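You operate a simulated robot arm through the tools that you are given. There is no shell and no other tool. Be economical: measure what you need, move in short steps, check, and stop when the job is done.

Carry out the task below with a simulated robot arm. There is one attempt and no reset: what you move stays moved.

JOB
Open the orange clip, lay the taped harness in both clips and snap them shut.
Fine: a yellow band shows past each clip.

Only the result counts: the job must be done as asked and must still hold three seconds after the hand-in. Knocking over, shifting, dropping, spilling or breaking anything else fails it.

ROBOT AND FRAMES
A 7-joint arm with a two-finger parallel gripper, fixed in place. Base frame: the origin is at the foot of the arm, x ahead of it, y to its left, z up; the work surface is at about z = 883. Readings come in mm, rad, newtons and seconds.
With the tool pointing down near the work surface it reaches from about 320 to 740 mm from the base axis. Its first joint turns from -2.007 to 2.007 rad. Payload 3.91 kg.
The tool frame sits at the grasp point between the pads (the TCP): z along the fingers, y along the line on which they close. The tips reach 30 mm beyond it. The gripper opens to 110 mm. The fingers are 20 mm wide and 10 mm thick; the gripper's body (48 by 112 mm) begins 55 mm behind the TCP.
Orientation is told as [roll, pitch, yaw] about the base's x, y, z axes, in that order, counted from this pose: with the fingers straight down and closing along the base's y, the tool's x points along the base's -x, its y along +y and its z along -z.

CONTROLS
- The arm moves only by the tool nudge_tool. Its argument "deltas" is a list of rows, each a list of 3 entries, a list of its own where there are three numbers: the shift along the tool's x, y, z in units of 100 mm (1.0 is 100 mm), then the turn, a rotation vector about the tool's x, y, z in units of 60 degrees (1.0 is 60 degrees), then the closure, from 0 (fully open) to 1 (shut). In form: [[[tx, ty, tz], [rx, ry, rz], fingers], ...]. A call has 1 to 8 rows; each row is the pose to reach, as a shift and turn from the pose commanded when the call began, along the tool's axes at that moment. A call with a number of a shift or a turn outside -1 to 1 is refused whole. Rows are played at 5 a second. More than 50 mm and 0.15 rad between two rows, or a gripper value outside its range, and nothing of the call is played. A pose out of reach is approached as far as the arm can. The call stops where the force on the tool passes 50 N (or 10 N more than at its start, if that is more) or the arm is blocked; 0.2 s more then pass. The fingers move at their own pace (about 108 mm/s each) and stop on an object; they squeeze with about 39 N. The grip force told is the motor's: it shows also when the fingers shut on nothing. Time passes only in rows, and 0.2 s behind the last, so rows that repeat a pose let the fingers close. It gives the time, the measured TCP pose, the force on the tool (base axes), the opening and the grip force at its end, in the units of the frame above (readings bear some noise).
- Cameras (640 x 400 px; columns grow to the right, rows downward): "scene" is fixed at [42.5, 645, 1649.5]; the picture's right is [-0.63, -0.78, 0.00], its down [-0.50, 0.40, -0.77] and it looks along [0.60, -0.48, -0.64] (base axes); focal length 342 px, centre (320, 200). "wrist" rides on the gripper at [-36, 0, -57] in the tool frame; the picture's right is [0.00, -1.00, 0.00], its down [0.97, 0.00, -0.24] and it looks along [0.24, 0.00, 0.97] (tool axes); focal length 218 px, centre (320, 200). There is no depth. A picture from a camera that has moved, and an enlarged one, comes with that camera's place and axes in the base frame and with its lens. The place of the scene camera against the robot may be out by one fixed shift of up to 12 mm in any direction.
- snapshot(camera): a new picture of that camera. The clock stands still meanwhile.
- raise_lower(by): slides the trunk up (or, below 0, down) by that many mm; the arm rides with it, the base frame stays. It gives what a move gives, with no picture.
- zoom(camera, box): a new picture of the part [left, top, right, bottom] of that camera's present view, enlarged. The clock stands still meanwhile.
- sign_off(): hands the job in; it is judged then, once.

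Go step by step. Nothing tells you positions but the pictures and the camera data: compare them with the known pose of the tool, close in by small moves and look again before you grip or let go. The budget is 120 turns and 76 pictures, counting those below and the enlarged ones. Unless the task says otherwise, let go and move clear before handing in, and close with one line.

The tools are called after ">>>" by a JSON object that holds its "method" and its "body". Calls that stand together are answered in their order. nudge_tool: Moves the arm, as the interface text tells. Its arguments: {"type":"object","properties":{"deltas":{"type":"array","items":{"type":"array"}}},"required":["deltas"]} The other tools are called the same way: raise_lower (by) slides the trunk up or down; snapshot (camera) takes a picture; zoom (camera, box) takes an enlarged picture of a part of a camera's view; sign_off () hands the job in.

At the start:

```text
t: 0.0
ee_pos: [506.1, -110.4, 1212.4]
ee_rot: [-0.001, 0.001, 0.0]
contact_force: [0.3, -0.1, 0.2]
gripper_width: 109.9
grip_force: 0.1
trunk travel left (down, up): [-875.0, 115.0]
```

scene: 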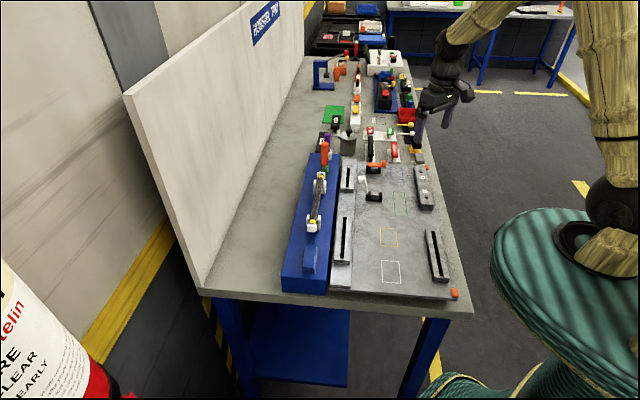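
wrist: 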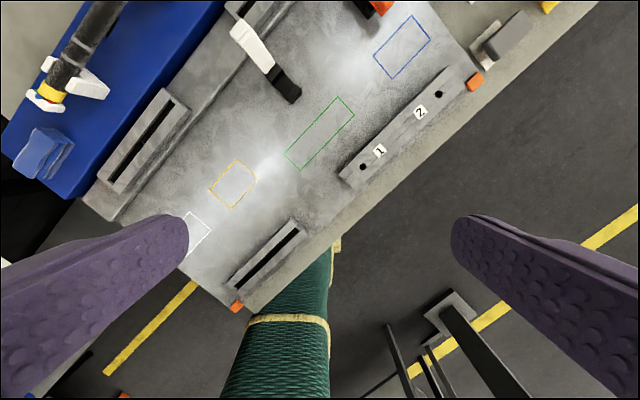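

I see a blue board with white clips and an orange one, with a dark harness that seems to lie near them. I'll enlarge the area first.

>>> {"method": "zoom", "body": {"camera": "scene", "box": [270, 120, 390, 300]}}

>>> {"method": "zoom", "body": {"camera": "scene", "box": [290, 130, 350, 180]}}

>>> {"method": "zoom", "body": {"camera": "scene", "box": [290, 165, 350, 240]}}

```text
2.22 times, centred on (330, 210) of scene
camera zoom: at [42.5, 645.0, 1649.5], right [-0.63, -0.78, 0.0], down [-0.5, 0.4, -0.77], along [0.6, -0.48, -0.64], focal length 759 px, centre (298, 178)
```

zoom: 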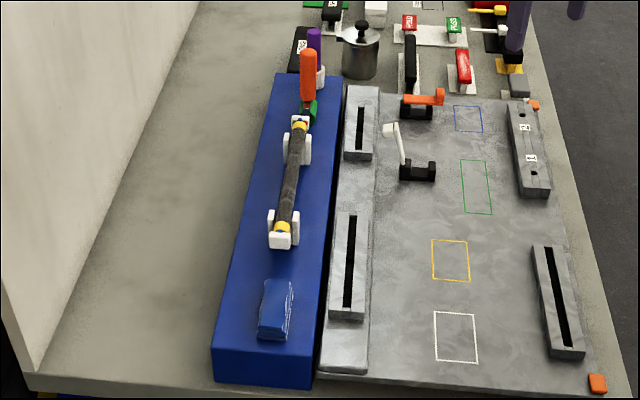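

```text
8.00 times, centred on (320, 155) of scene
camera zoom: at [42.5, 645.0, 1649.5], right [-0.63, -0.78, 0.0], down [-0.5, 0.4, -0.77], along [0.6, -0.48, -0.64], focal length 2734 px, centre (320, 560)
```

zoom: 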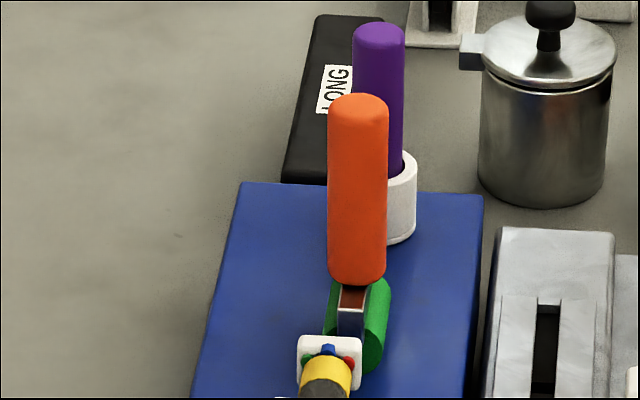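

```text
5.33 times, centred on (320, 202) of scene
camera zoom: at [42.5, 645.0, 1649.5], right [-0.63, -0.78, 0.0], down [-0.5, 0.4, -0.77], along [0.6, -0.48, -0.64], focal length 1822 px, centre (320, 187)
```

zoom: 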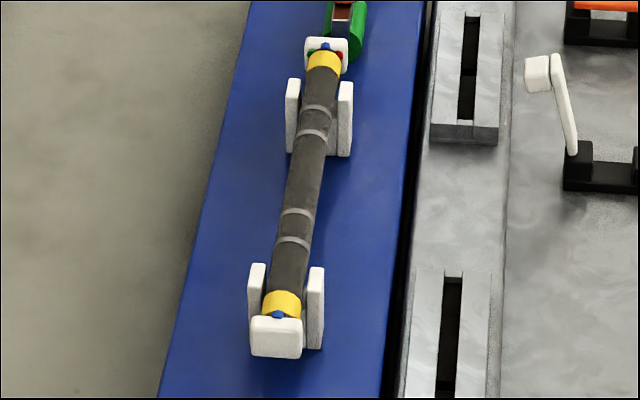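

The harness rests in two white cradles on the blue block. The two clips, white open and orange shut, are on the grey plate on a line at about -45°. I'll turn the wrist to match and look from above.

>>> {"method": "nudge_tool", "body": {"deltas": [[[-0.17, 0.03, 0.05], [0, 0, 0.125], 0], [[-0.34, 0.06, 0.1], [0, 0, 0.25], 0], [[-0.5, 0.1, 0.15], [0, 0, 0.375], 0], [[-0.67, 0.13, 0.2], [0, 0, 0.5], 0], [[-0.84, 0.16, 0.25], [0, 0, 0.625], 0], [[-1.0, 0.2, 0.3], [0, 0, 0.75], 0], [[-1.0, 0.2, 0.3], [0, 0, 0.75], 0]]}}

>>> {"method": "snapshot", "body": {"camera": "wrist"}}

```text
t: 1.6
ee_pos: [605.6, -88.5, 1181.7]
ee_rot: [-0.001, 0.001, -0.787]
contact_force: [0.5, 0.2, 0.7]
gripper_width: 109.9
grip_force: 0.0
trunk travel left (down, up): [-875.0, 115.0]
```

```text
70 pictures are left
camera wrist: at [630.4, -114.8, 1239.1], right [-0.71, -0.71, 0.0], down [-0.68, 0.69, 0.24], along [-0.17, 0.17, -0.97], focal length 218 px, centre (320, 200)
```

wrist: 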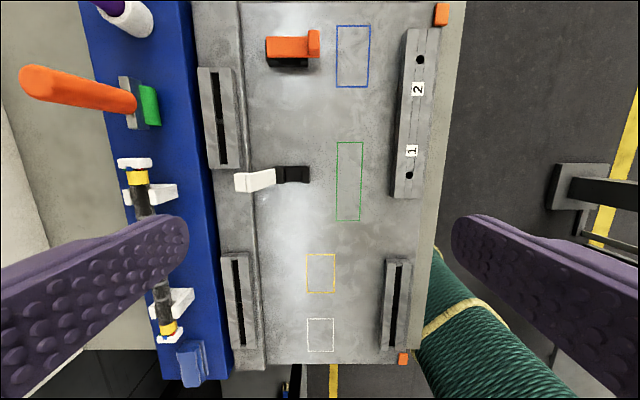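

I'll take closer views of both clips.

>>> {"method": "zoom", "body": {"camera": "wrist", "box": [220, 10, 340, 85]}}

>>> {"method": "zoom", "body": {"camera": "wrist", "box": [220, 140, 340, 215]}}

>>> {"method": "zoom", "body": {"camera": "scene", "box": [350, 155, 398, 205]}}

```text
5.33 times, centred on (280, 48) of wrist
camera zoom: at [630.4, -114.8, 1239.1], right [-0.71, -0.71, 0.0], down [-0.68, 0.69, 0.24], along [-0.17, 0.17, -0.97], focal length 1164 px, centre (533, 1013)
```

zoom: 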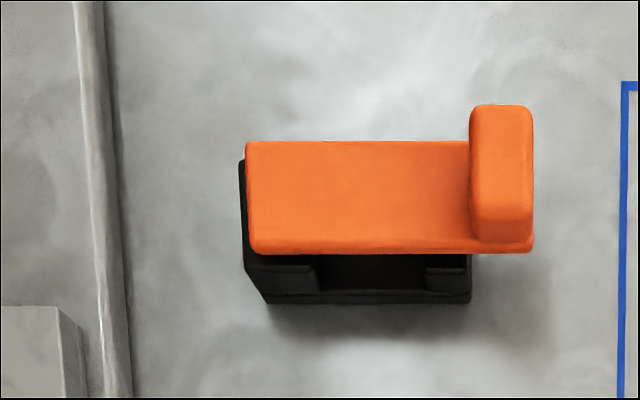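

```text
5.33 times, centred on (280, 178) of wrist
camera zoom: at [630.4, -114.8, 1239.1], right [-0.71, -0.71, 0.0], down [-0.68, 0.69, 0.24], along [-0.17, 0.17, -0.97], focal length 1164 px, centre (533, 320)
```

zoom: 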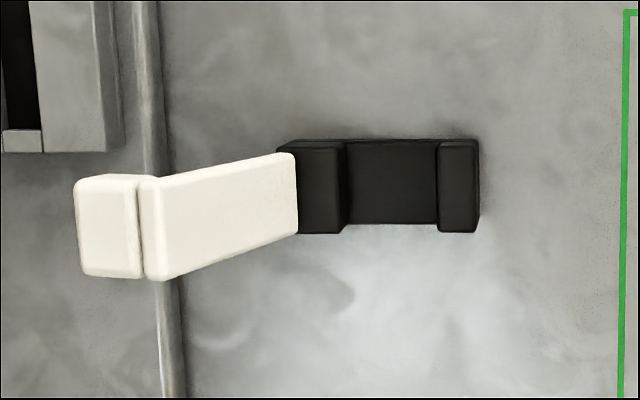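

```text
8.00 times, centred on (374, 180) of scene
camera zoom: at [42.5, 645.0, 1649.5], right [-0.63, -0.78, 0.0], down [-0.5, 0.4, -0.77], along [0.6, -0.48, -0.64], focal length 2734 px, centre (-112, 360)
```

zoom: 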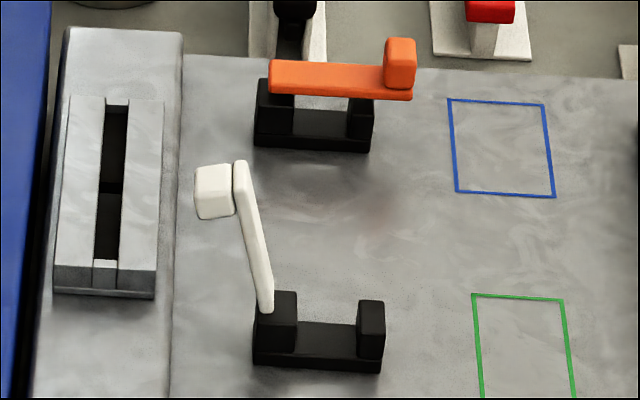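

Clip frame: the hinges are on the left post (blue side), and the tab is on top at the free end. I'll move over the orange clip and triangulate it as I go.

>>> {"method": "nudge_tool", "body": {"deltas": [[[-0.4, 0.02, 0.25], [0, 0, 0], 0], [[-0.8, 0.05, 0.5], [0, 0, 0], 0], [[-1.0, 0.06, 0.8], [0, 0, 0], 0], [[-1.0, 0.06, 0.8], [0, 0, 0], 0]]}}

>>> {"method": "snapshot", "body": {"camera": "wrist"}}

```text
t: 2.6
ee_pos: [681.4, -155.2, 1101.6]
ee_rot: [0.0, 0.001, -0.784]
contact_force: [-1.3, 0.9, -0.2]
gripper_width: 110.0
grip_force: 0.0
trunk travel left (down, up): [-875.0, 115.0]
```

```text
66 pictures are left
camera wrist: at [704.9, -181.5, 1160.0], right [-0.71, -0.71, 0.0], down [-0.69, 0.69, 0.24], along [-0.17, 0.17, -0.97], focal length 218 px, centre (320, 200)
```

wrist: 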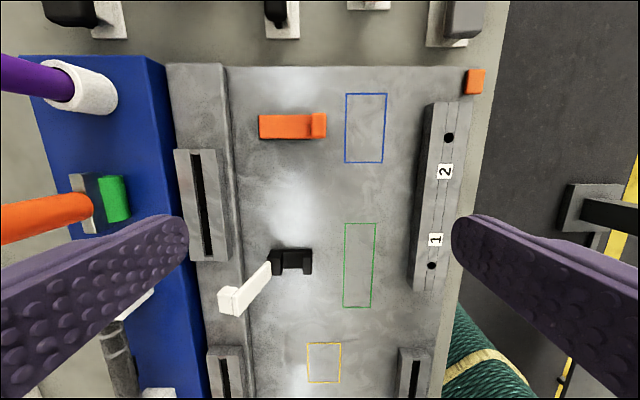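

>>> {"method": "zoom", "body": {"camera": "wrist", "box": [240, 90, 352, 160]}}

>>> {"method": "zoom", "body": {"camera": "wrist", "box": [210, 240, 338, 320]}}

```text
5.71 times, centred on (296, 125) of wrist
camera zoom: at [704.9, -181.5, 1160.0], right [-0.71, -0.71, 0.0], down [-0.69, 0.69, 0.24], along [-0.17, 0.17, -0.97], focal length 1247 px, centre (457, 629)
```

zoom: 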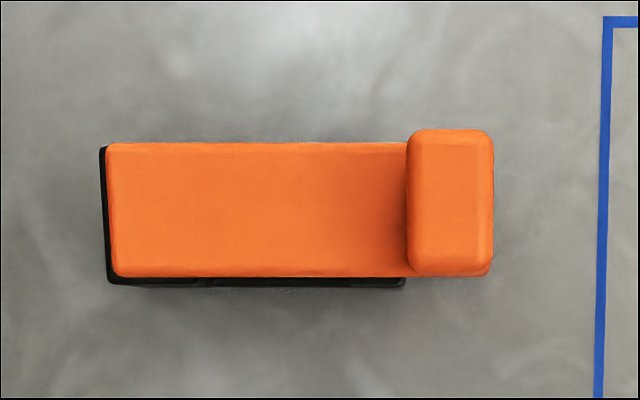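

```text
5.00 times, centred on (274, 280) of wrist
camera zoom: at [704.9, -181.5, 1160.0], right [-0.71, -0.71, 0.0], down [-0.69, 0.69, 0.24], along [-0.17, 0.17, -0.97], focal length 1091 px, centre (550, -200)
```

zoom: 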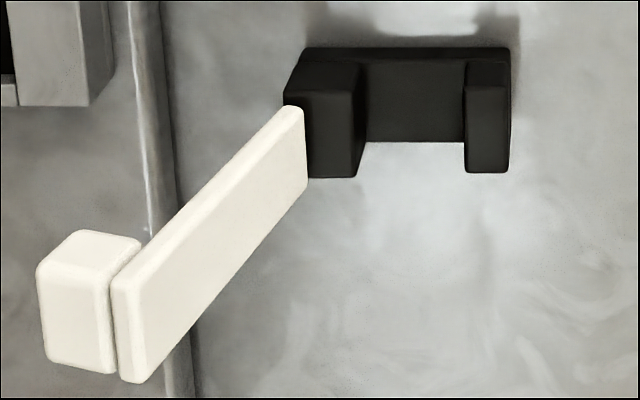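

The tab top is at z≈951 near (718,-194). It is 14 mm wide and the arm top is at z≈933. I'll come down above it with the fingers part closed, then check.

>>> {"method": "nudge_tool", "body": {"deltas": [[[-0.3, 0, 0.3], [0, 0, 0], 0.6], [[-0.535, -0.01, 0.6], [0, 0, 0], 0.6], [[-0.535, -0.01, 1.0], [0, 0, 0], 0.6], [[-0.535, -0.01, 1.0], [0, 0, 0], 0.6]]}}

>>> {"method": "snapshot", "body": {"camera": "wrist"}}

```text
t: 3.6
ee_pos: [717.5, -193.7, 1003.2]
ee_rot: [0.0, -0.001, -0.787]
contact_force: [0.0, -0.3, -0.2]
gripper_width: 43.8
grip_force: 0.0
trunk travel left (down, up): [-875.0, 115.0]
```

```text
63 pictures are left
camera wrist: at [742.8, -218.8, 1059.7], right [-0.71, -0.71, 0.0], down [-0.69, 0.69, 0.24], along [-0.17, 0.17, -0.97], focal length 218 px, centre (320, 200)
```

wrist: 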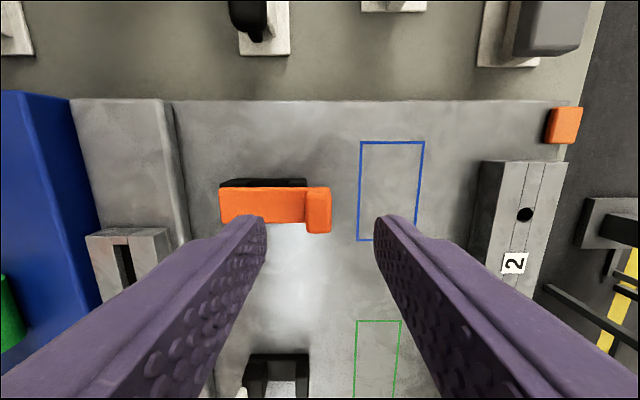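

Tab is centred between the fingers. I'll descend and grip it.

>>> {"method": "nudge_tool", "body": {"deltas": [[[-0.01, 0.01, 0.2], [0, 0, 0], 0.6], [[-0.01, 0.01, 0.35], [0, 0, 0], 0.6], [[-0.01, 0.01, 0.35], [0, 0, 0], 1], [[-0.01, 0.01, 0.35], [0, 0, 0], 1], [[-0.01, 0.01, 0.35], [0, 0, 0], 1]]}}

>>> {"method": "snapshot", "body": {"camera": "wrist"}}

```text
t: 4.8
ee_pos: [720.5, -194.1, 967.7]
ee_rot: [-0.001, 0.0, -0.785]
contact_force: [1.6, -0.5, -0.8]
gripper_width: 13.2
grip_force: 45.4
trunk travel left (down, up): [-875.0, 115.0]
```

```text
62 pictures are left
camera wrist: at [744.8, -219.7, 1024.0], right [-0.71, -0.71, 0.0], down [-0.69, 0.69, 0.24], along [-0.17, 0.17, -0.97], focal length 218 px, centre (320, 200)
```

wrist: 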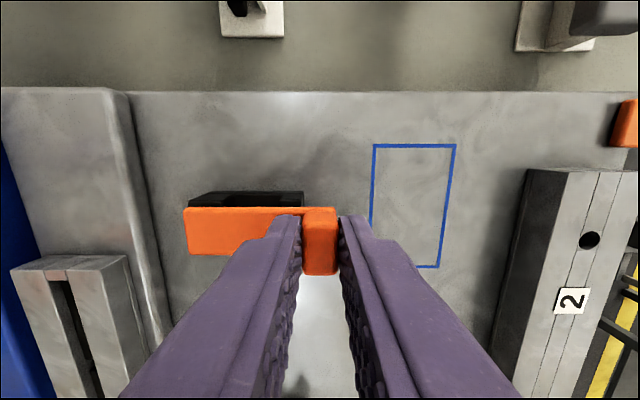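

Gripped, 13 mm. I'll swing the tab up about its hinge (u≈-426, z≈930), turning the tool along with it.

>>> {"method": "nudge_tool", "body": {"deltas": [[[0, 0.058, -0.071], [0.1333, 0, 0], 1], [[0, 0.126, -0.134], [0.2667, 0, 0], 1], [[0, 0.201, -0.187], [0.4, 0, 0], 1], [[0, 0.283, -0.228], [0.5333, 0, 0], 1], [[0, 0.371, -0.258], [0.6667, 0, 0], 1], [[0, 0.461, -0.276], [0.8, 0, 0], 1]]}}

>>> {"method": "snapshot", "body": {"camera": "wrist"}}

>>> {"method": "zoom", "body": {"camera": "scene", "box": [340, 130, 420, 210]}}

```text
t: 5.4
ee_pos: [714.6, -174.0, 981.4]
ee_rot: [-0.234, -0.021, -0.773]
contact_force: [30.8, 0.3, -18.1]
gripper_width: 13.6
grip_force: 45.6
out of reach, approached as far as the arm can: row 1, 2, 3
trunk travel left (down, up): [-875.0, 115.0]
stopped in row 3: the force on the tool passed its limit (the readings are from after the stop); the commanded pose is now the measured one
```

```text
61 pictures are left
camera wrist: at [749.2, -189.5, 1037.8], right [-0.68, -0.69, 0.23], down [-0.66, 0.72, 0.21], along [-0.32, -0.01, -0.95], focal length 218 px, centre (320, 200)
```

wrist: 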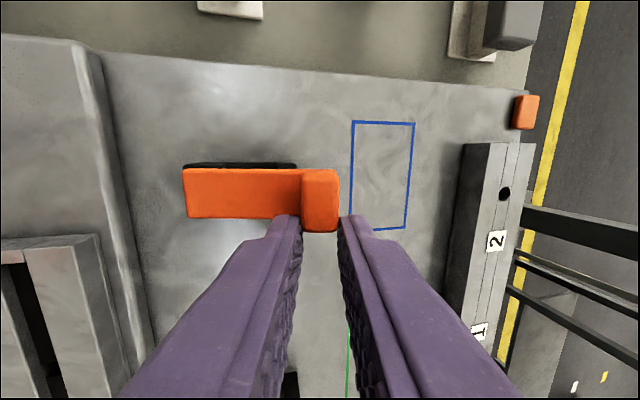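

```text
5.00 times, centred on (380, 170) of scene
camera zoom: at [42.5, 645.0, 1649.5], right [-0.63, -0.78, 0.0], down [-0.5, 0.4, -0.77], along [0.6, -0.48, -0.64], focal length 1709 px, centre (20, 350)
```

zoom: 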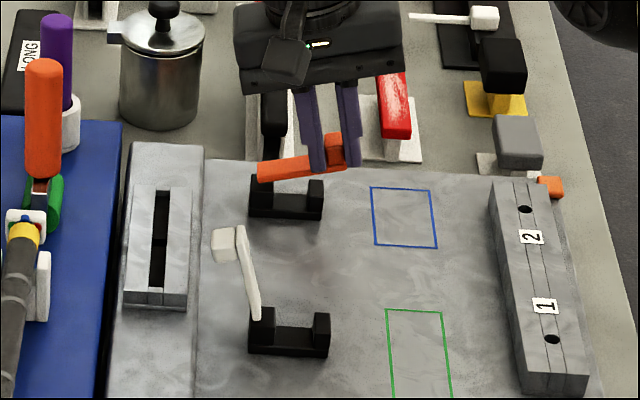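

The clip has unlatched and its arm is about 14° up. The tilted pose was out of reach, so the fingers slid along the tab. I'll open them slightly and see whether the arm stays up.

>>> {"method": "nudge_tool", "body": {"deltas": [[[0, 0, 0], [0, 0, 0], 0.7], [[0, 0, 0], [0, 0, 0], 0.7], [[0, 0, -0.2], [0, 0, 0], 0.7], [[0, 0, -0.5], [0, 0, 0], 0.7], [[0, 0, -0.5], [0, 0, 0], 0.7]]}}

>>> {"method": "zoom", "body": {"camera": "scene", "box": [340, 130, 420, 210]}}

```text
t: 6.6
ee_pos: [717.1, -164.2, 1034.0]
ee_rot: [-0.239, -0.018, -0.779]
contact_force: [0.4, -0.3, 0.2]
gripper_width: 32.7
grip_force: 0.1
trunk travel left (down, up): [-875.0, 115.0]
```

```text
5.00 times, centred on (380, 170) of scene
camera zoom: at [42.5, 645.0, 1649.5], right [-0.63, -0.78, 0.0], down [-0.5, 0.4, -0.77], along [0.6, -0.48, -0.64], focal length 1709 px, centre (20, 350)
```

zoom: 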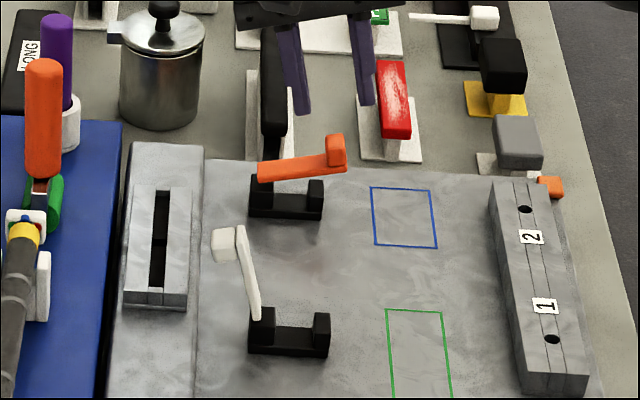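

The arm stays up by friction. To gain reach I'll lean the hand back in the plane of the pads, then regrip the tab along its present tilt.

>>> {"method": "nudge_tool", "body": {"deltas": [[[0, 0.01, 0.05], [0, -0.1333, 0], 0.62], [[0.02, 0.03, 0.15], [0, -0.2667, 0], 0.62], [[0.026, 0.049, 0.256], [0, -0.4, 0], 0.62], [[0.026, 0.049, 0.256], [0, -0.4, 0], 0.62]]}}

>>> {"method": "snapshot", "body": {"camera": "wrist"}}

```text
t: 7.6
ee_pos: [713.9, -165.5, 1007.7]
ee_rot: [-0.264, -0.425, -0.671]
contact_force: [-0.2, 0.6, -1.4]
gripper_width: 41.7
grip_force: 0.2
trunk travel left (down, up): [-875.0, 115.0]
```

```text
58 pictures are left
camera wrist: at [730.4, -161.1, 1073.3], right [-0.69, -0.69, 0.24], down [-0.73, 0.66, -0.19], along [-0.03, -0.3, -0.95], focal length 218 px, centre (320, 200)
```

wrist: 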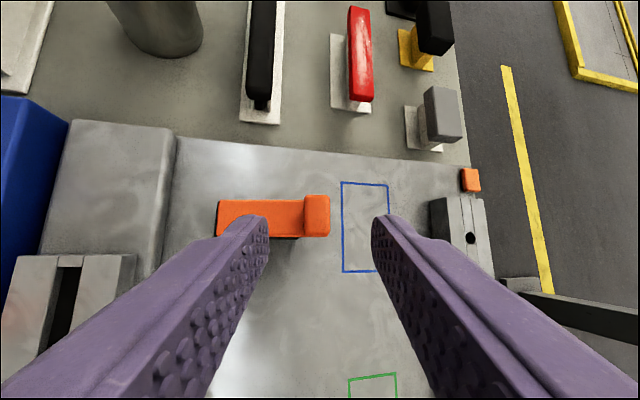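

The tab is centred and within reach. I'll advance 30 mm along the fingers and grip.

>>> {"method": "nudge_tool", "body": {"deltas": [[[0, 0.01, 0.15], [0, 0, 0], 0.62], [[0, 0.01, 0.3], [0, 0, 0], 0.62], [[0, 0.01, 0.3], [0, 0, 0], 1], [[0, 0.01, 0.3], [0, 0, 0], 1], [[0, 0.01, 0.3], [0, 0, 0], 1]]}}

>>> {"method": "snapshot", "body": {"camera": "wrist"}}

```text
t: 8.8
ee_pos: [718.4, -177.8, 980.8]
ee_rot: [-0.262, -0.425, -0.671]
contact_force: [0.6, -0.8, 0.3]
gripper_width: 13.5
grip_force: 45.1
trunk travel left (down, up): [-875.0, 115.0]
```

```text
57 pictures are left
camera wrist: at [735.8, -173.1, 1046.5], right [-0.69, -0.69, 0.24], down [-0.73, 0.66, -0.19], along [-0.03, -0.3, -0.95], focal length 218 px, centre (320, 200)
```

wrist: 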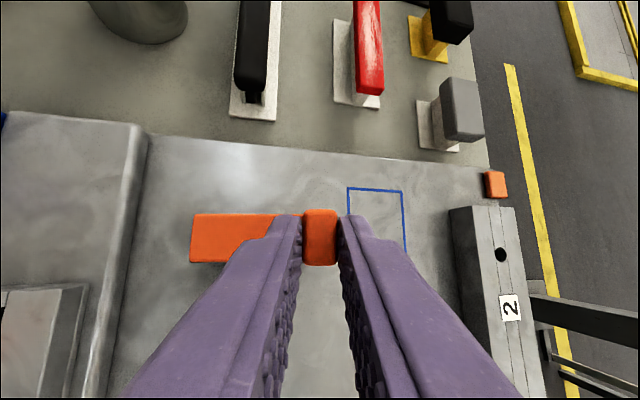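

Gripped again. I'll swing on around the hinge axis.

>>> {"method": "nudge_tool", "body": {"deltas": [[[-0.03, 0.059, -0.066], [0.1218, 0, -0.0542], 1], [[-0.055, 0.128, -0.124], [0.2436, 0, -0.1085], 1], [[-0.077, 0.204, -0.173], [0.3654, 0, -0.1628], 1], [[-0.094, 0.289, -0.211], [0.4872, 0, -0.217], 1], [[-0.106, 0.377, -0.238], [0.609, 0, -0.2713], 1], [[-0.113, 0.468, -0.254], [0.7308, 0, -0.3256], 1]]}}

>>> {"method": "snapshot", "body": {"camera": "wrist"}}

>>> {"method": "zoom", "body": {"camera": "scene", "box": [340, 130, 420, 210]}}

```text
t: 9.8
ee_pos: [727.1, -146.9, 996.1]
ee_rot: [-0.808, -0.324, -0.45]
contact_force: [32.5, -0.7, -18.2]
gripper_width: 13.9
grip_force: 45.4
out of reach, approached as far as the arm can: row 3, 4, 5
trunk travel left (down, up): [-875.0, 115.0]
stopped in row 5: the force on the tool passed its limit (the readings are from after the stop); the commanded pose is now the measured one
```

```text
56 pictures are left
camera wrist: at [764.2, -120.5, 1044.4], right [-0.51, -0.52, 0.69], down [-0.8, 0.58, -0.15], along [-0.32, -0.63, -0.71], focal length 218 px, centre (320, 200)
```

wrist: 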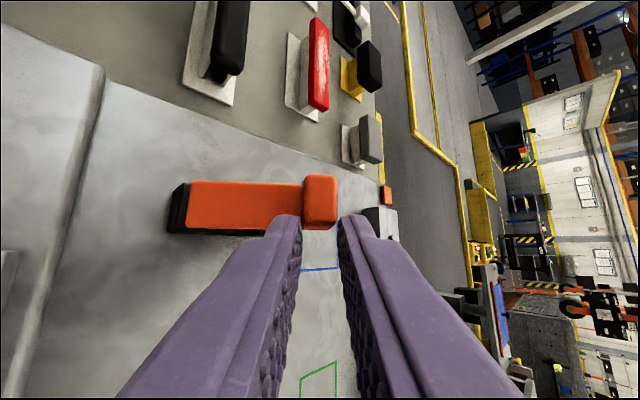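

```text
5.00 times, centred on (380, 170) of scene
camera zoom: at [42.5, 645.0, 1649.5], right [-0.63, -0.78, 0.0], down [-0.5, 0.4, -0.77], along [0.6, -0.48, -0.64], focal length 1709 px, centre (20, 350)
```

zoom: 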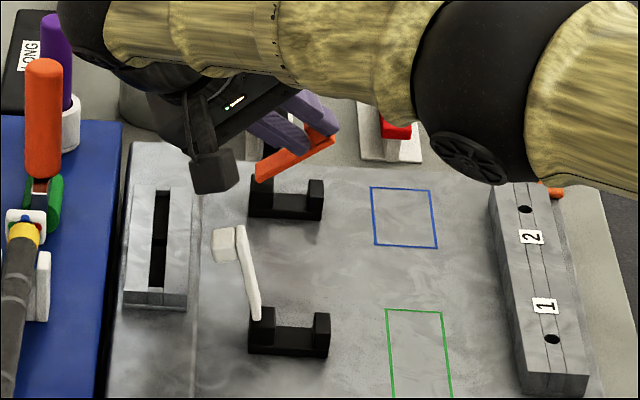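

The arm is at about 40°, and the reach limit was hit again. I'll release, back off, and then push the arm over from its free side with closed fingertips.

>>> {"method": "nudge_tool", "body": {"deltas": [[[0, 0, 0], [0, 0, 0], 0.75], [[0, 0, 0], [0, 0, 0], 0.75], [[0, 0, -0.3], [0, 0, 0], 0.75], [[0, 0, -0.6], [0, 0, 0], 0.75], [[0, 0, -0.6], [0, 0, 0], 0.75]]}}

>>> {"method": "zoom", "body": {"camera": "scene", "box": [340, 130, 420, 210]}}

```text
t: 11.0
ee_pos: [727.3, -107.6, 1038.1]
ee_rot: [-0.812, -0.325, -0.464]
contact_force: [-0.1, -0.3, -0.4]
gripper_width: 27.5
grip_force: 0.1
trunk travel left (down, up): [-875.0, 115.0]
```

```text
5.00 times, centred on (380, 170) of scene
camera zoom: at [42.5, 645.0, 1649.5], right [-0.63, -0.78, 0.0], down [-0.5, 0.4, -0.77], along [0.6, -0.48, -0.64], focal length 1709 px, centre (20, 350)
```

zoom: 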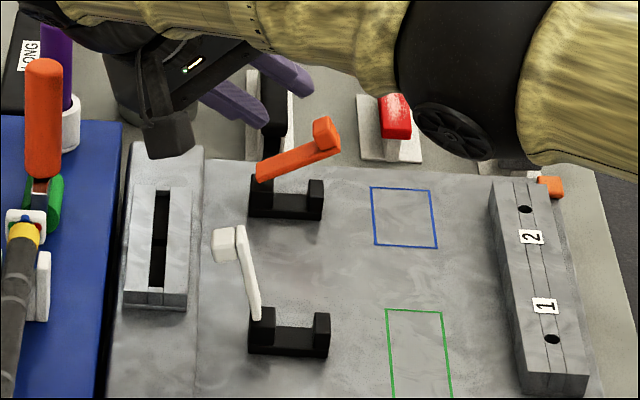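

The arm holds at about 40°. I'll bring the hand back to vertical (keeping the lean for reach) above and right of the clip, with the fingers shut.

>>> {"method": "nudge_tool", "body": {"deltas": [[[-0.01, -0.1, -0.1], [-0.1, 0, 0.045], 1], [[-0.03, -0.25, -0.1], [-0.22, 0, 0.1], 1], [[-0.05, -0.4, -0.05], [-0.34, 0, 0.15], 1], [[-0.07, -0.55, 0.0], [-0.45, 0, 0.2], 1], [[-0.09, -0.7, 0.08], [-0.56, 0, 0.25], 1], [[-0.1, -0.823, 0.146], [-0.664, 0, 0.296], 1], [[-0.1, -0.823, 0.146], [-0.664, 0, 0.296], 1]]}}

>>> {"method": "snapshot", "body": {"camera": "wrist"}}

```text
t: 12.6
ee_pos: [691.2, -162.5, 1090.2]
ee_rot: [0.001, -0.445, -0.761]
contact_force: [0.1, 0.5, -0.1]
gripper_width: 0.0
grip_force: 37.6
trunk travel left (down, up): [-875.0, 115.0]
```

```text
53 pictures are left
camera wrist: at [697.1, -168.3, 1157.0], right [-0.69, -0.72, 0.0], down [-0.71, 0.68, -0.2], along [0.15, -0.14, -0.98], focal length 218 px, centre (320, 200)
```

wrist: 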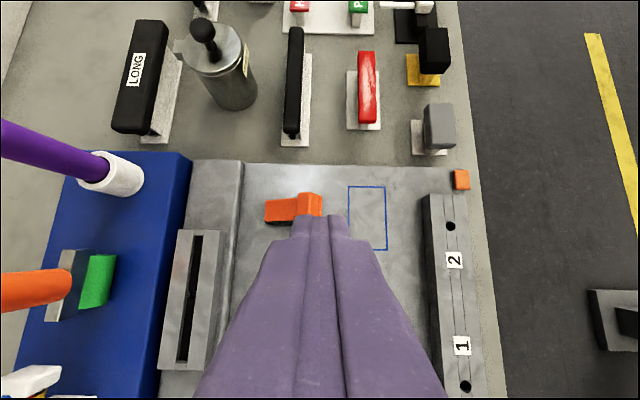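

Now lower the closed fingers to the right of the orange tab.

>>> {"method": "nudge_tool", "body": {"deltas": [[[0.06, -0.22, 0.23], [0, 0, 0], 1], [[0.12, -0.22, 0.46], [0, 0, 0], 1], [[0.176, -0.22, 0.69], [0, 0, 0], 1], [[0.176, -0.22, 0.69], [0, 0, 0], 1]]}}

>>> {"method": "snapshot", "body": {"camera": "wrist"}}

```text
t: 13.6
ee_pos: [686.1, -188.0, 1020.2]
ee_rot: [0.002, -0.448, -0.759]
contact_force: [-0.1, 0.5, -0.1]
gripper_width: 0.0
grip_force: 38.3
trunk travel left (down, up): [-875.0, 115.0]
```

```text
52 pictures are left
camera wrist: at [691.7, -194.1, 1087.4], right [-0.69, -0.72, 0.0], down [-0.71, 0.68, -0.2], along [0.15, -0.14, -0.98], focal length 218 px, centre (320, 200)
```

wrist: 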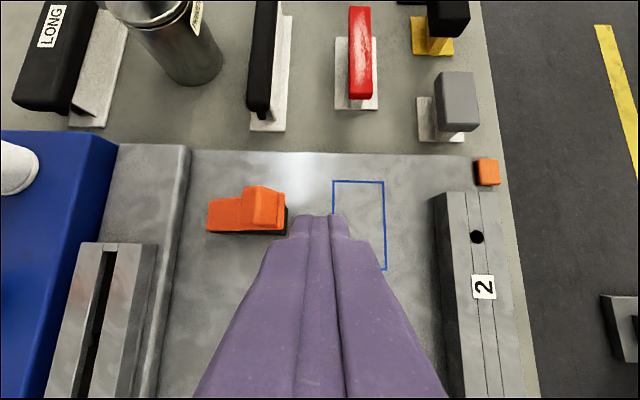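

>>> {"method": "nudge_tool", "body": {"deltas": [[[0.02, 0, 0.21], [0, 0, 0], 1], [[0.046, 0, 0.42], [0, 0, 0], 1], [[0.046, 0.15, 0.42], [0, 0, 0], 1], [[0.046, 0.25, 0.42], [0, 0, 0], 1], [[0.046, 0.35, 0.42], [0, 0, 0], 1], [[0.046, 0.45, 0.42], [0, 0, 0], 1], [[0.046, 0.55, 0.42], [0, 0, 0], 1], [[0.046, 0.65, 0.42], [0, 0, 0], 1]]}}

>>> {"method": "snapshot", "body": {"camera": "wrist"}}

>>> {"method": "zoom", "body": {"camera": "scene", "box": [340, 130, 420, 210]}}

```text
t: 14.8
ee_pos: [708.4, -189.0, 982.0]
ee_rot: [-0.02, -0.443, -0.769]
contact_force: [-26.6, -6.7, 14.5]
gripper_width: 0.2
grip_force: 37.0
trunk travel left (down, up): [-875.0, 115.0]
stopped in row 5: the force on the tool passed its limit (the readings are from after the stop); the commanded pose is now the measured one
```

```text
51 pictures are left
camera wrist: at [713.9, -194.4, 1049.6], right [-0.7, -0.71, 0.02], down [-0.7, 0.69, -0.2], along [0.13, -0.15, -0.98], focal length 218 px, centre (320, 200)
```

wrist: 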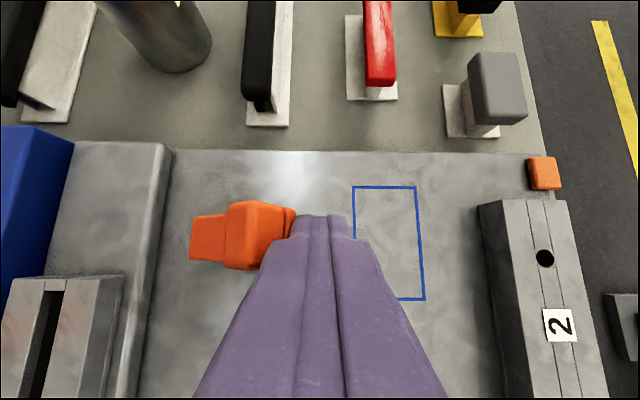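

```text
5.00 times, centred on (380, 170) of scene
camera zoom: at [42.5, 645.0, 1649.5], right [-0.63, -0.78, 0.0], down [-0.5, 0.4, -0.77], along [0.6, -0.48, -0.64], focal length 1709 px, centre (20, 350)
```

zoom: 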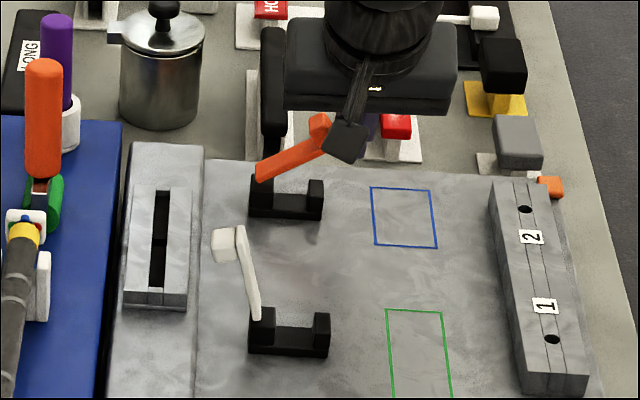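

The arm moved a little and then resisted, possibly because I pushed too fast. I'll push again in slower steps.

>>> {"method": "nudge_tool", "body": {"deltas": [[[0, 0.03, 0], [0, 0, 0], 1], [[0, 0.06, 0], [0, 0, 0], 1], [[0, 0.09, 0], [0, 0, 0], 1], [[0, 0.12, 0], [0, 0, 0], 1], [[0, 0.15, 0], [0, 0, 0], 1], [[0, 0.18, 0], [0, 0, 0], 1], [[0, 0.21, 0], [0, 0, 0], 1], [[0, 0.24, 0], [0, 0, 0], 1]]}}

>>> {"method": "zoom", "body": {"camera": "scene", "box": [340, 130, 420, 210]}}

```text
t: 15.4
ee_pos: [715.9, -188.4, 983.9]
ee_rot: [-0.019, -0.447, -0.772]
contact_force: [-16.3, -6.8, 15.0]
gripper_width: 0.2
grip_force: 38.0
trunk travel left (down, up): [-875.0, 115.0]
stopped in row 3: the force on the tool passed its limit (the readings are from after the stop); the commanded pose is now the measured one
```

```text
5.00 times, centred on (380, 170) of scene
camera zoom: at [42.5, 645.0, 1649.5], right [-0.63, -0.78, 0.0], down [-0.5, 0.4, -0.77], along [0.6, -0.48, -0.64], focal length 1709 px, centre (20, 350)
```

zoom: 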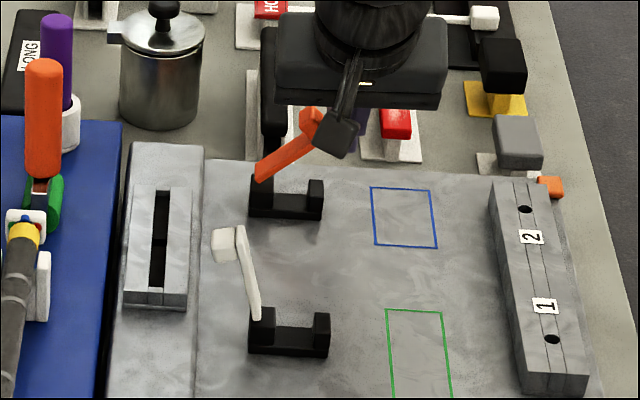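

It is moving, now about 50°. I'll keep going the same way.

>>> {"method": "nudge_tool", "body": {"deltas": [[[0, 0.02, 0], [0, 0, 0], 1], [[0, 0.04, 0], [0, 0, 0], 1], [[0, 0.06, 0], [0, 0, 0], 1], [[0, 0.08, 0], [0, 0, 0], 1], [[0, 0.1, 0], [0, 0, 0], 1], [[0, 0.12, 0], [0, 0, 0], 1], [[0, 0.14, 0], [0, 0, 0], 1], [[0, 0.16, 0], [0, 0, 0], 1]]}}

>>> {"method": "zoom", "body": {"camera": "scene", "box": [340, 130, 420, 210]}}

```text
t: 17.2
ee_pos: [726.6, -175.6, 990.2]
ee_rot: [-0.009, -0.46, -0.774]
contact_force: [-15.1, -16.4, 44.4]
gripper_width: 0.0
grip_force: 38.0
trunk travel left (down, up): [-875.0, 115.0]
```

```text
5.00 times, centred on (380, 170) of scene
camera zoom: at [42.5, 645.0, 1649.5], right [-0.63, -0.78, 0.0], down [-0.5, 0.4, -0.77], along [0.6, -0.48, -0.64], focal length 1709 px, centre (20, 350)
```

zoom: 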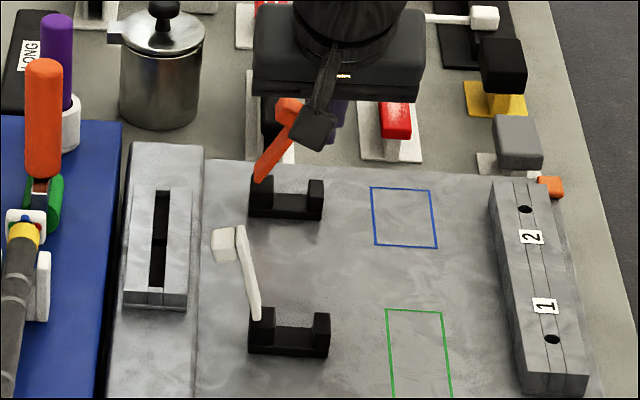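

It is at about 62°. The arm's end is pushing the finger upward, so I'll follow the arc and rise a little while pushing left.

>>> {"method": "nudge_tool", "body": {"deltas": [[[-0.02, 0.0, -0.05], [0, 0, 0], 1], [[-0.04, 0.03, -0.09], [0, 0, 0], 1], [[-0.05, 0.06, -0.11], [0, 0, 0], 1], [[-0.055, 0.09, -0.12], [0, 0, 0], 1], [[-0.06, 0.12, -0.13], [0, 0, 0], 1], [[-0.065, 0.15, -0.14], [0, 0, 0], 1], [[-0.065, 0.18, -0.14], [0, 0, 0], 1], [[-0.065, 0.21, -0.14], [0, 0, 0], 1]]}}

>>> {"method": "zoom", "body": {"camera": "scene", "box": [340, 130, 420, 210]}}

```text
t: 19.0
ee_pos: [743.6, -158.0, 996.9]
ee_rot: [-0.018, -0.448, -0.77]
contact_force: [-1.3, 0.0, 0.8]
gripper_width: 0.0
grip_force: 38.1
trunk travel left (down, up): [-875.0, 115.0]
```

```text
5.00 times, centred on (380, 170) of scene
camera zoom: at [42.5, 645.0, 1649.5], right [-0.63, -0.78, 0.0], down [-0.5, 0.4, -0.77], along [0.6, -0.48, -0.64], focal length 1709 px, centre (20, 350)
```

zoom: 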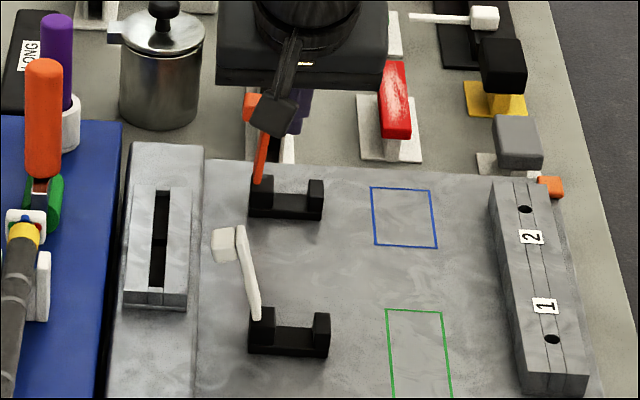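

It is nearly vertical with no residual force. I'll push about 20 mm further, past upright.

>>> {"method": "nudge_tool", "body": {"deltas": [[[0, 0.03, 0], [0, 0, 0], 1], [[0, 0.06, 0], [0, 0, 0], 1], [[0, 0.09, 0], [0, 0, 0], 1], [[0, 0.12, 0], [0, 0, 0], 1], [[0, 0.15, 0], [0, 0, 0], 1], [[0, 0.18, 0], [0, 0, 0], 1]]}}

>>> {"method": "zoom", "body": {"camera": "scene", "box": [340, 130, 420, 210]}}

```text
t: 20.4
ee_pos: [755.7, -146.4, 997.1]
ee_rot: [-0.016, -0.447, -0.77]
contact_force: [-6.5, -4.5, 0.6]
gripper_width: 0.0
grip_force: 36.8
trunk travel left (down, up): [-875.0, 115.0]
```

```text
5.00 times, centred on (380, 170) of scene
camera zoom: at [42.5, 645.0, 1649.5], right [-0.63, -0.78, 0.0], down [-0.5, 0.4, -0.77], along [0.6, -0.48, -0.64], focal length 1709 px, centre (20, 350)
```

zoom: 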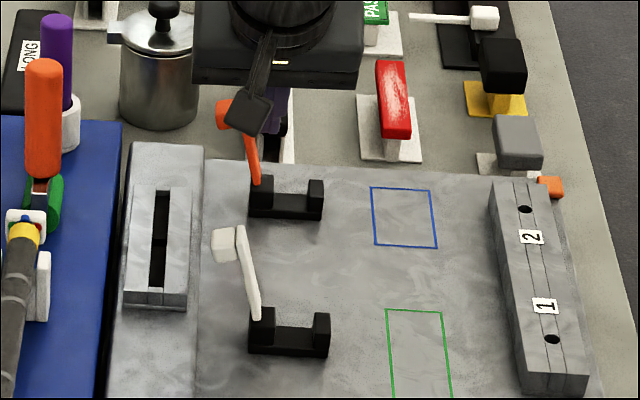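

The orange clip is open to the same angle as the white one. I'll back away and up, and straighten the lean.

>>> {"method": "nudge_tool", "body": {"deltas": [[[0, -0.15, 0], [0, 0, 0], 1], [[0, -0.2, -0.4], [0, 0, 0], 1], [[0, -0.2, -0.8], [0, 0.12, 0], 0.8], [[0, -0.2, -1.0], [0, 0.24, 0], 0.6], [[0.2, -0.2, -1.0], [0, 0.36, 0], 0.4], [[0.4, -0.2, -1.0], [0, 0.43, 0], 0.4], [[0.6, -0.1, -1.0], [0, 0.43, 0], 0.4], [[0.9, 0.0, -1.0], [0, 0.43, 0], 0.4]]}}

```text
t: 22.2
ee_pos: [667.5, -57.2, 1049.3]
ee_rot: [-0.014, 0.003, -0.776]
contact_force: [0.0, 0.8, -0.3]
gripper_width: 65.9
grip_force: 0.0
trunk travel left (down, up): [-875.0, 115.0]
```

Next I'll go over to the harness, keeping high and clear of the tall tools behind it.

>>> {"method": "nudge_tool", "body": {"deltas": [[[0.3, 0, -0.3], [0, 0, 0], 0.4], [[0.6, 0.1, -0.6], [0, 0, 0], 0.2], [[0.9, 0.4, -0.7], [0, 0, 0], 0], [[1.0, 0.7, -0.7], [0, 0, 0], 0], [[1.0, 1.0, -0.7], [0, 0, 0.01], 0], [[1.0, 1.0, -0.7], [0, 0, 0.01], 0]]}}

>>> {"method": "snapshot", "body": {"camera": "wrist"}}

```text
t: 23.6
ee_pos: [668.1, 85.0, 1117.8]
ee_rot: [-0.012, 0.001, -0.785]
contact_force: [0.3, 0.9, -0.1]
gripper_width: 109.9
grip_force: 0.1
trunk travel left (down, up): [-875.0, 115.0]
```

```text
45 pictures are left
camera wrist: at [693.1, 59.3, 1175.4], right [-0.71, -0.71, 0.01], down [-0.68, 0.69, 0.24], along [-0.18, 0.16, -0.97], focal length 218 px, centre (320, 200)
```

wrist: 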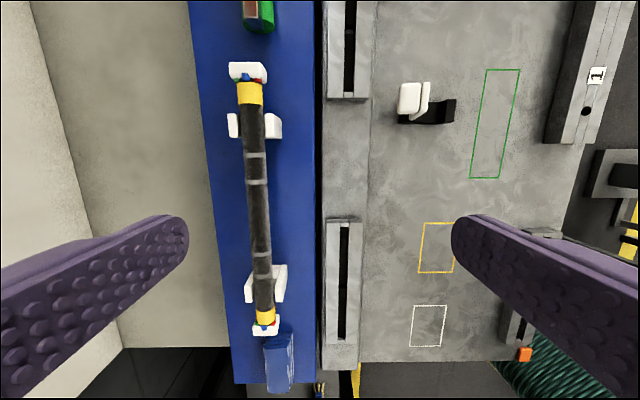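

The harness runs parallel to the clip line at u≈-592. Its bands are at v≈491 and v≈265 (mid ≈378), z≈970. I'll move above the middle and look closer.

>>> {"method": "nudge_tool", "body": {"deltas": [[[0.17, 0.3, 0.15], [-0.004, 0.004, 0], 0.2], [[0.34, 0.595, 0.3], [-0.008, 0.008, 0], 0.4], [[0.34, 0.595, 0.7], [-0.008, 0.008, 0], 0.4], [[0.34, 0.595, 0.8], [-0.008, 0.008, 0], 0.4], [[0.34, 0.595, 0.8], [-0.008, 0.008, 0], 0.4]]}}

>>> {"method": "snapshot", "body": {"camera": "wrist"}}

```text
t: 24.8
ee_pos: [684.4, 149.6, 1035.1]
ee_rot: [-0.006, 0.01, -0.786]
contact_force: [0.1, -0.6, -0.4]
gripper_width: 65.9
grip_force: 0.1
trunk travel left (down, up): [-875.0, 115.0]
```

```text
44 pictures are left
camera wrist: at [709.6, 123.7, 1092.7], right [-0.71, -0.71, 0.0], down [-0.68, 0.69, 0.25], along [-0.18, 0.17, -0.97], focal length 218 px, centre (320, 200)
```

wrist: 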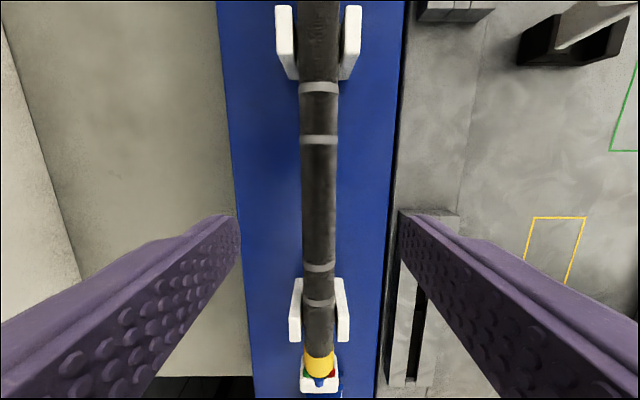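

The harness is centred and about 19 mm thick. I'll descend, close, and check.

>>> {"method": "nudge_tool", "body": {"deltas": [[[0, 0, 0.2], [0, 0, 0], 0.5], [[0, 0, 0.4], [0, 0, 0], 0.5], [[0, 0, 0.48], [0, 0, 0], 0.5], [[0, 0, 0.48], [0, 0, 0], 0.5]]}}

>>> {"method": "snapshot", "body": {"camera": "wrist"}}

>>> {"method": "zoom", "body": {"camera": "scene", "box": [280, 150, 360, 250]}}

```text
t: 25.8
ee_pos: [684.0, 149.8, 988.7]
ee_rot: [-0.005, 0.012, -0.786]
contact_force: [-0.7, -0.3, 0.9]
gripper_width: 55.1
grip_force: 0.1
trunk travel left (down, up): [-875.0, 115.0]
```

```text
43 pictures are left
camera wrist: at [709.5, 123.7, 1045.6], right [-0.71, -0.71, 0.0], down [-0.68, 0.69, 0.25], along [-0.18, 0.17, -0.97], focal length 218 px, centre (320, 200)
```

wrist: 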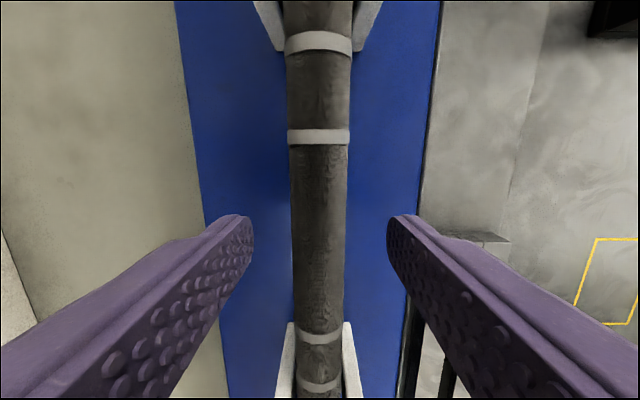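

```text
4.00 times, centred on (320, 200) of scene
camera zoom: at [42.5, 645.0, 1649.5], right [-0.63, -0.78, 0.0], down [-0.5, 0.4, -0.77], along [0.6, -0.48, -0.64], focal length 1367 px, centre (320, 200)
```

zoom: 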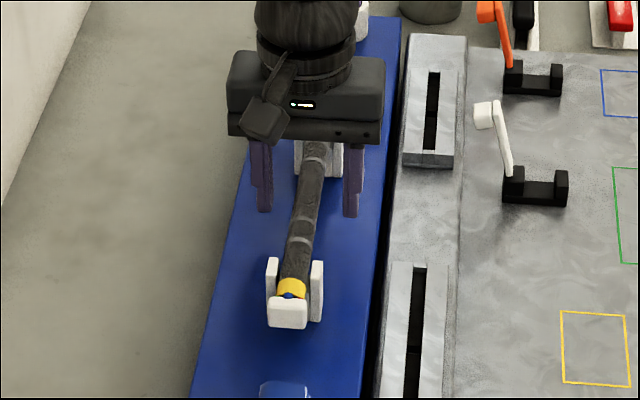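

>>> {"method": "nudge_tool", "body": {"deltas": [[[0, 0, 0.05], [0, 0, 0], 0.5], [[0, 0, 0.05], [0, 0, 0], 1], [[0, 0, 0.05], [0, 0, 0], 1], [[0, 0, 0.05], [0, 0, 0], 1]]}}

>>> {"method": "snapshot", "body": {"camera": "wrist"}}

```text
t: 26.8
ee_pos: [684.5, 149.5, 983.3]
ee_rot: [-0.006, 0.01, -0.786]
contact_force: [1.0, -0.7, 0.4]
gripper_width: 19.2
grip_force: 39.4
trunk travel left (down, up): [-875.0, 115.0]
```

```text
41 pictures are left
camera wrist: at [709.5, 123.8, 1040.5], right [-0.71, -0.71, 0.01], down [-0.68, 0.69, 0.25], along [-0.18, 0.17, -0.97], focal length 218 px, centre (320, 200)
```

wrist: 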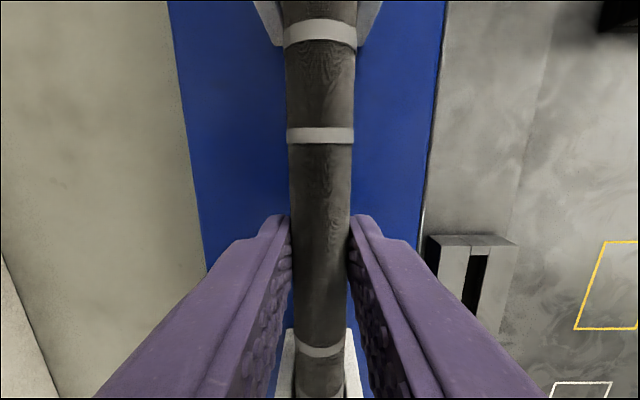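

Held at 19.2 mm. I'll lift straight up gently and see whether the harness is stiff.

>>> {"method": "nudge_tool", "body": {"deltas": [[[0, 0, -0.1], [0, 0, 0], 1], [[0, 0, -0.2], [0, 0, 0], 1], [[0, 0, -0.35], [0, 0, 0], 1], [[0, 0, -0.5], [0, 0, 0], 1], [[0, 0, -0.7], [0, 0, 0], 1], [[0, 0, -0.9], [0, 0, 0], 1], [[0, 0, -0.9], [0, 0, 0], 1]]}}

>>> {"method": "snapshot", "body": {"camera": "wrist"}}

>>> {"method": "zoom", "body": {"camera": "scene", "box": [270, 100, 390, 220]}}

```text
t: 28.4
ee_pos: [684.4, 148.5, 1072.9]
ee_rot: [-0.005, 0.012, -0.785]
contact_force: [-0.6, -0.2, 0.9]
gripper_width: 0.1
grip_force: 38.0
trunk travel left (down, up): [-875.0, 115.0]
```

```text
40 pictures are left
camera wrist: at [710.5, 123.2, 1130.6], right [-0.71, -0.71, 0.01], down [-0.68, 0.69, 0.25], along [-0.18, 0.17, -0.97], focal length 218 px, centre (320, 200)
```

wrist: 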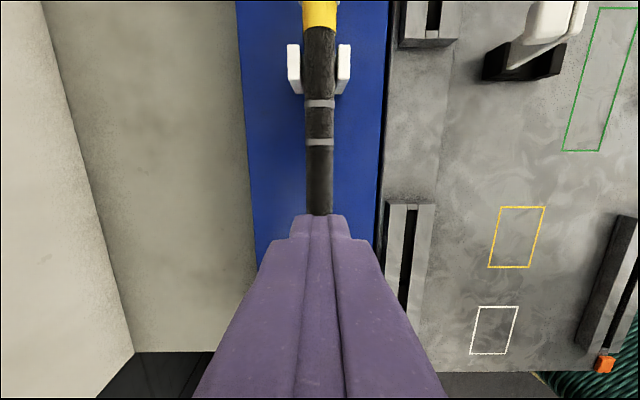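

```text
3.33 times, centred on (330, 160) of scene
camera zoom: at [42.5, 645.0, 1649.5], right [-0.63, -0.78, 0.0], down [-0.5, 0.4, -0.77], along [0.6, -0.48, -0.64], focal length 1139 px, centre (287, 333)
```

zoom: 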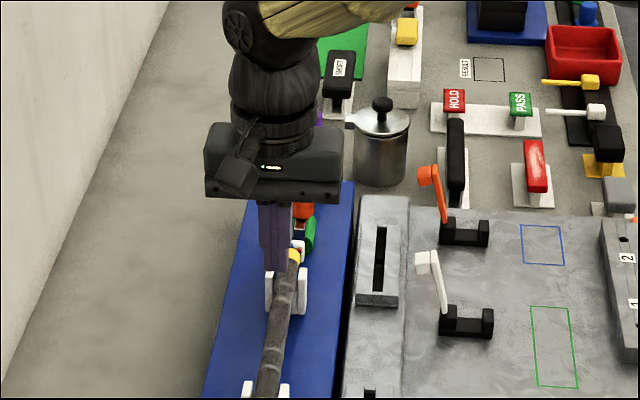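

It slipped out: the grip was too close to the fingertips. The harness is still in its cradles. The block top is at z≈926, so I can go deeper, with the TCP on the harness axis.

>>> {"method": "nudge_tool", "body": {"deltas": [[[0, 0, 0], [0, 0, 0], 0.5], [[0, 0, 0], [0, 0, 0], 0.5], [[0, 0, 0.4], [0, 0, 0], 0.5], [[0, 0, 0.75], [0, 0, 0], 0.5], [[0, 0, 0.9], [0, 0, 0], 0.5], [[0, 0, 1.0], [0, 0, 0], 0.5], [[0, 0, 1.0], [0, 0, 0], 0.5]]}}

>>> {"method": "snapshot", "body": {"camera": "wrist"}}

>>> {"method": "zoom", "body": {"camera": "scene", "box": [290, 160, 350, 240]}}

```text
t: 30.0
ee_pos: [684.6, 149.6, 971.6]
ee_rot: [-0.005, 0.011, -0.786]
contact_force: [-0.3, 0.1, -0.6]
gripper_width: 54.9
grip_force: 0.1
trunk travel left (down, up): [-875.0, 115.0]
```

```text
38 pictures are left
camera wrist: at [709.1, 124.1, 1030.2], right [-0.71, -0.71, 0.0], down [-0.68, 0.69, 0.25], along [-0.18, 0.17, -0.97], focal length 218 px, centre (320, 200)
```

wrist: 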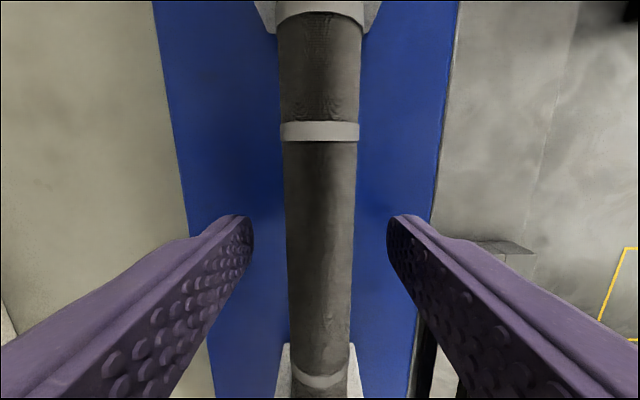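

```text
5.00 times, centred on (320, 200) of scene
camera zoom: at [42.5, 645.0, 1649.5], right [-0.63, -0.78, 0.0], down [-0.5, 0.4, -0.77], along [0.6, -0.48, -0.64], focal length 1709 px, centre (320, 200)
```

zoom: 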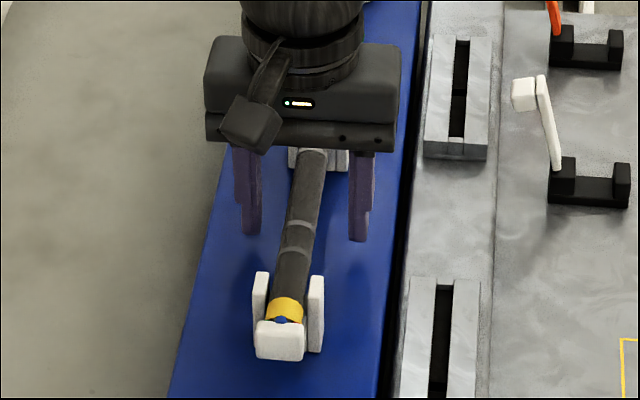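

Now I'll close at this depth and lift just a little to test.

>>> {"method": "nudge_tool", "body": {"deltas": [[[0, 0, 0.04], [0, 0, 0], 0.5], [[0, 0, 0.04], [0, 0, 0], 1], [[0, 0, 0.04], [0, 0, 0], 1], [[0, 0, 0.04], [0, 0, 0], 1]]}}

>>> {"method": "nudge_tool", "body": {"deltas": [[[0, 0, -0.04], [0, 0, 0], 1], [[0, 0, -0.08], [0, 0, 0], 1], [[0, 0, -0.12], [0, 0, 0], 1], [[0, 0, -0.16], [0, 0, 0], 1], [[0, 0, -0.2], [0, 0, 0], 1], [[0, 0, -0.2], [0, 0, 0], 1]]}}

>>> {"method": "zoom", "body": {"camera": "scene", "box": [290, 160, 350, 240]}}

```text
t: 31.0
ee_pos: [683.8, 150.4, 970.6]
ee_rot: [-0.005, 0.011, -0.786]
contact_force: [0.5, -0.9, -0.6]
gripper_width: 18.9
grip_force: 39.1
trunk travel left (down, up): [-875.0, 115.0]
```

```text
t: 32.4
ee_pos: [684.9, 149.8, 989.0]
ee_rot: [-0.006, 0.011, -0.786]
contact_force: [0.2, -0.4, -1.0]
gripper_width: 18.9
grip_force: 39.0
trunk travel left (down, up): [-875.0, 115.0]
```

```text
5.00 times, centred on (320, 200) of scene
camera zoom: at [42.5, 645.0, 1649.5], right [-0.63, -0.78, 0.0], down [-0.5, 0.4, -0.77], along [0.6, -0.48, -0.64], focal length 1709 px, centre (320, 200)
```

zoom: 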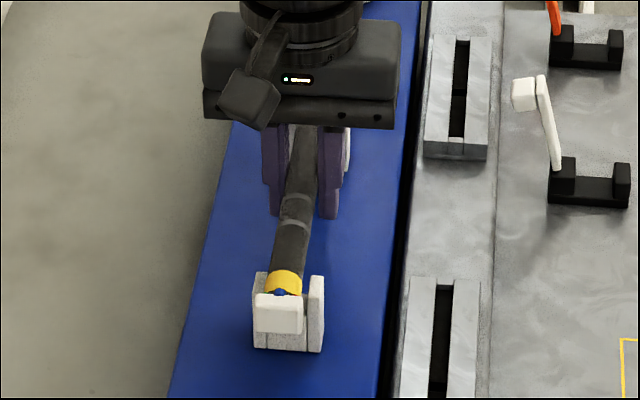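

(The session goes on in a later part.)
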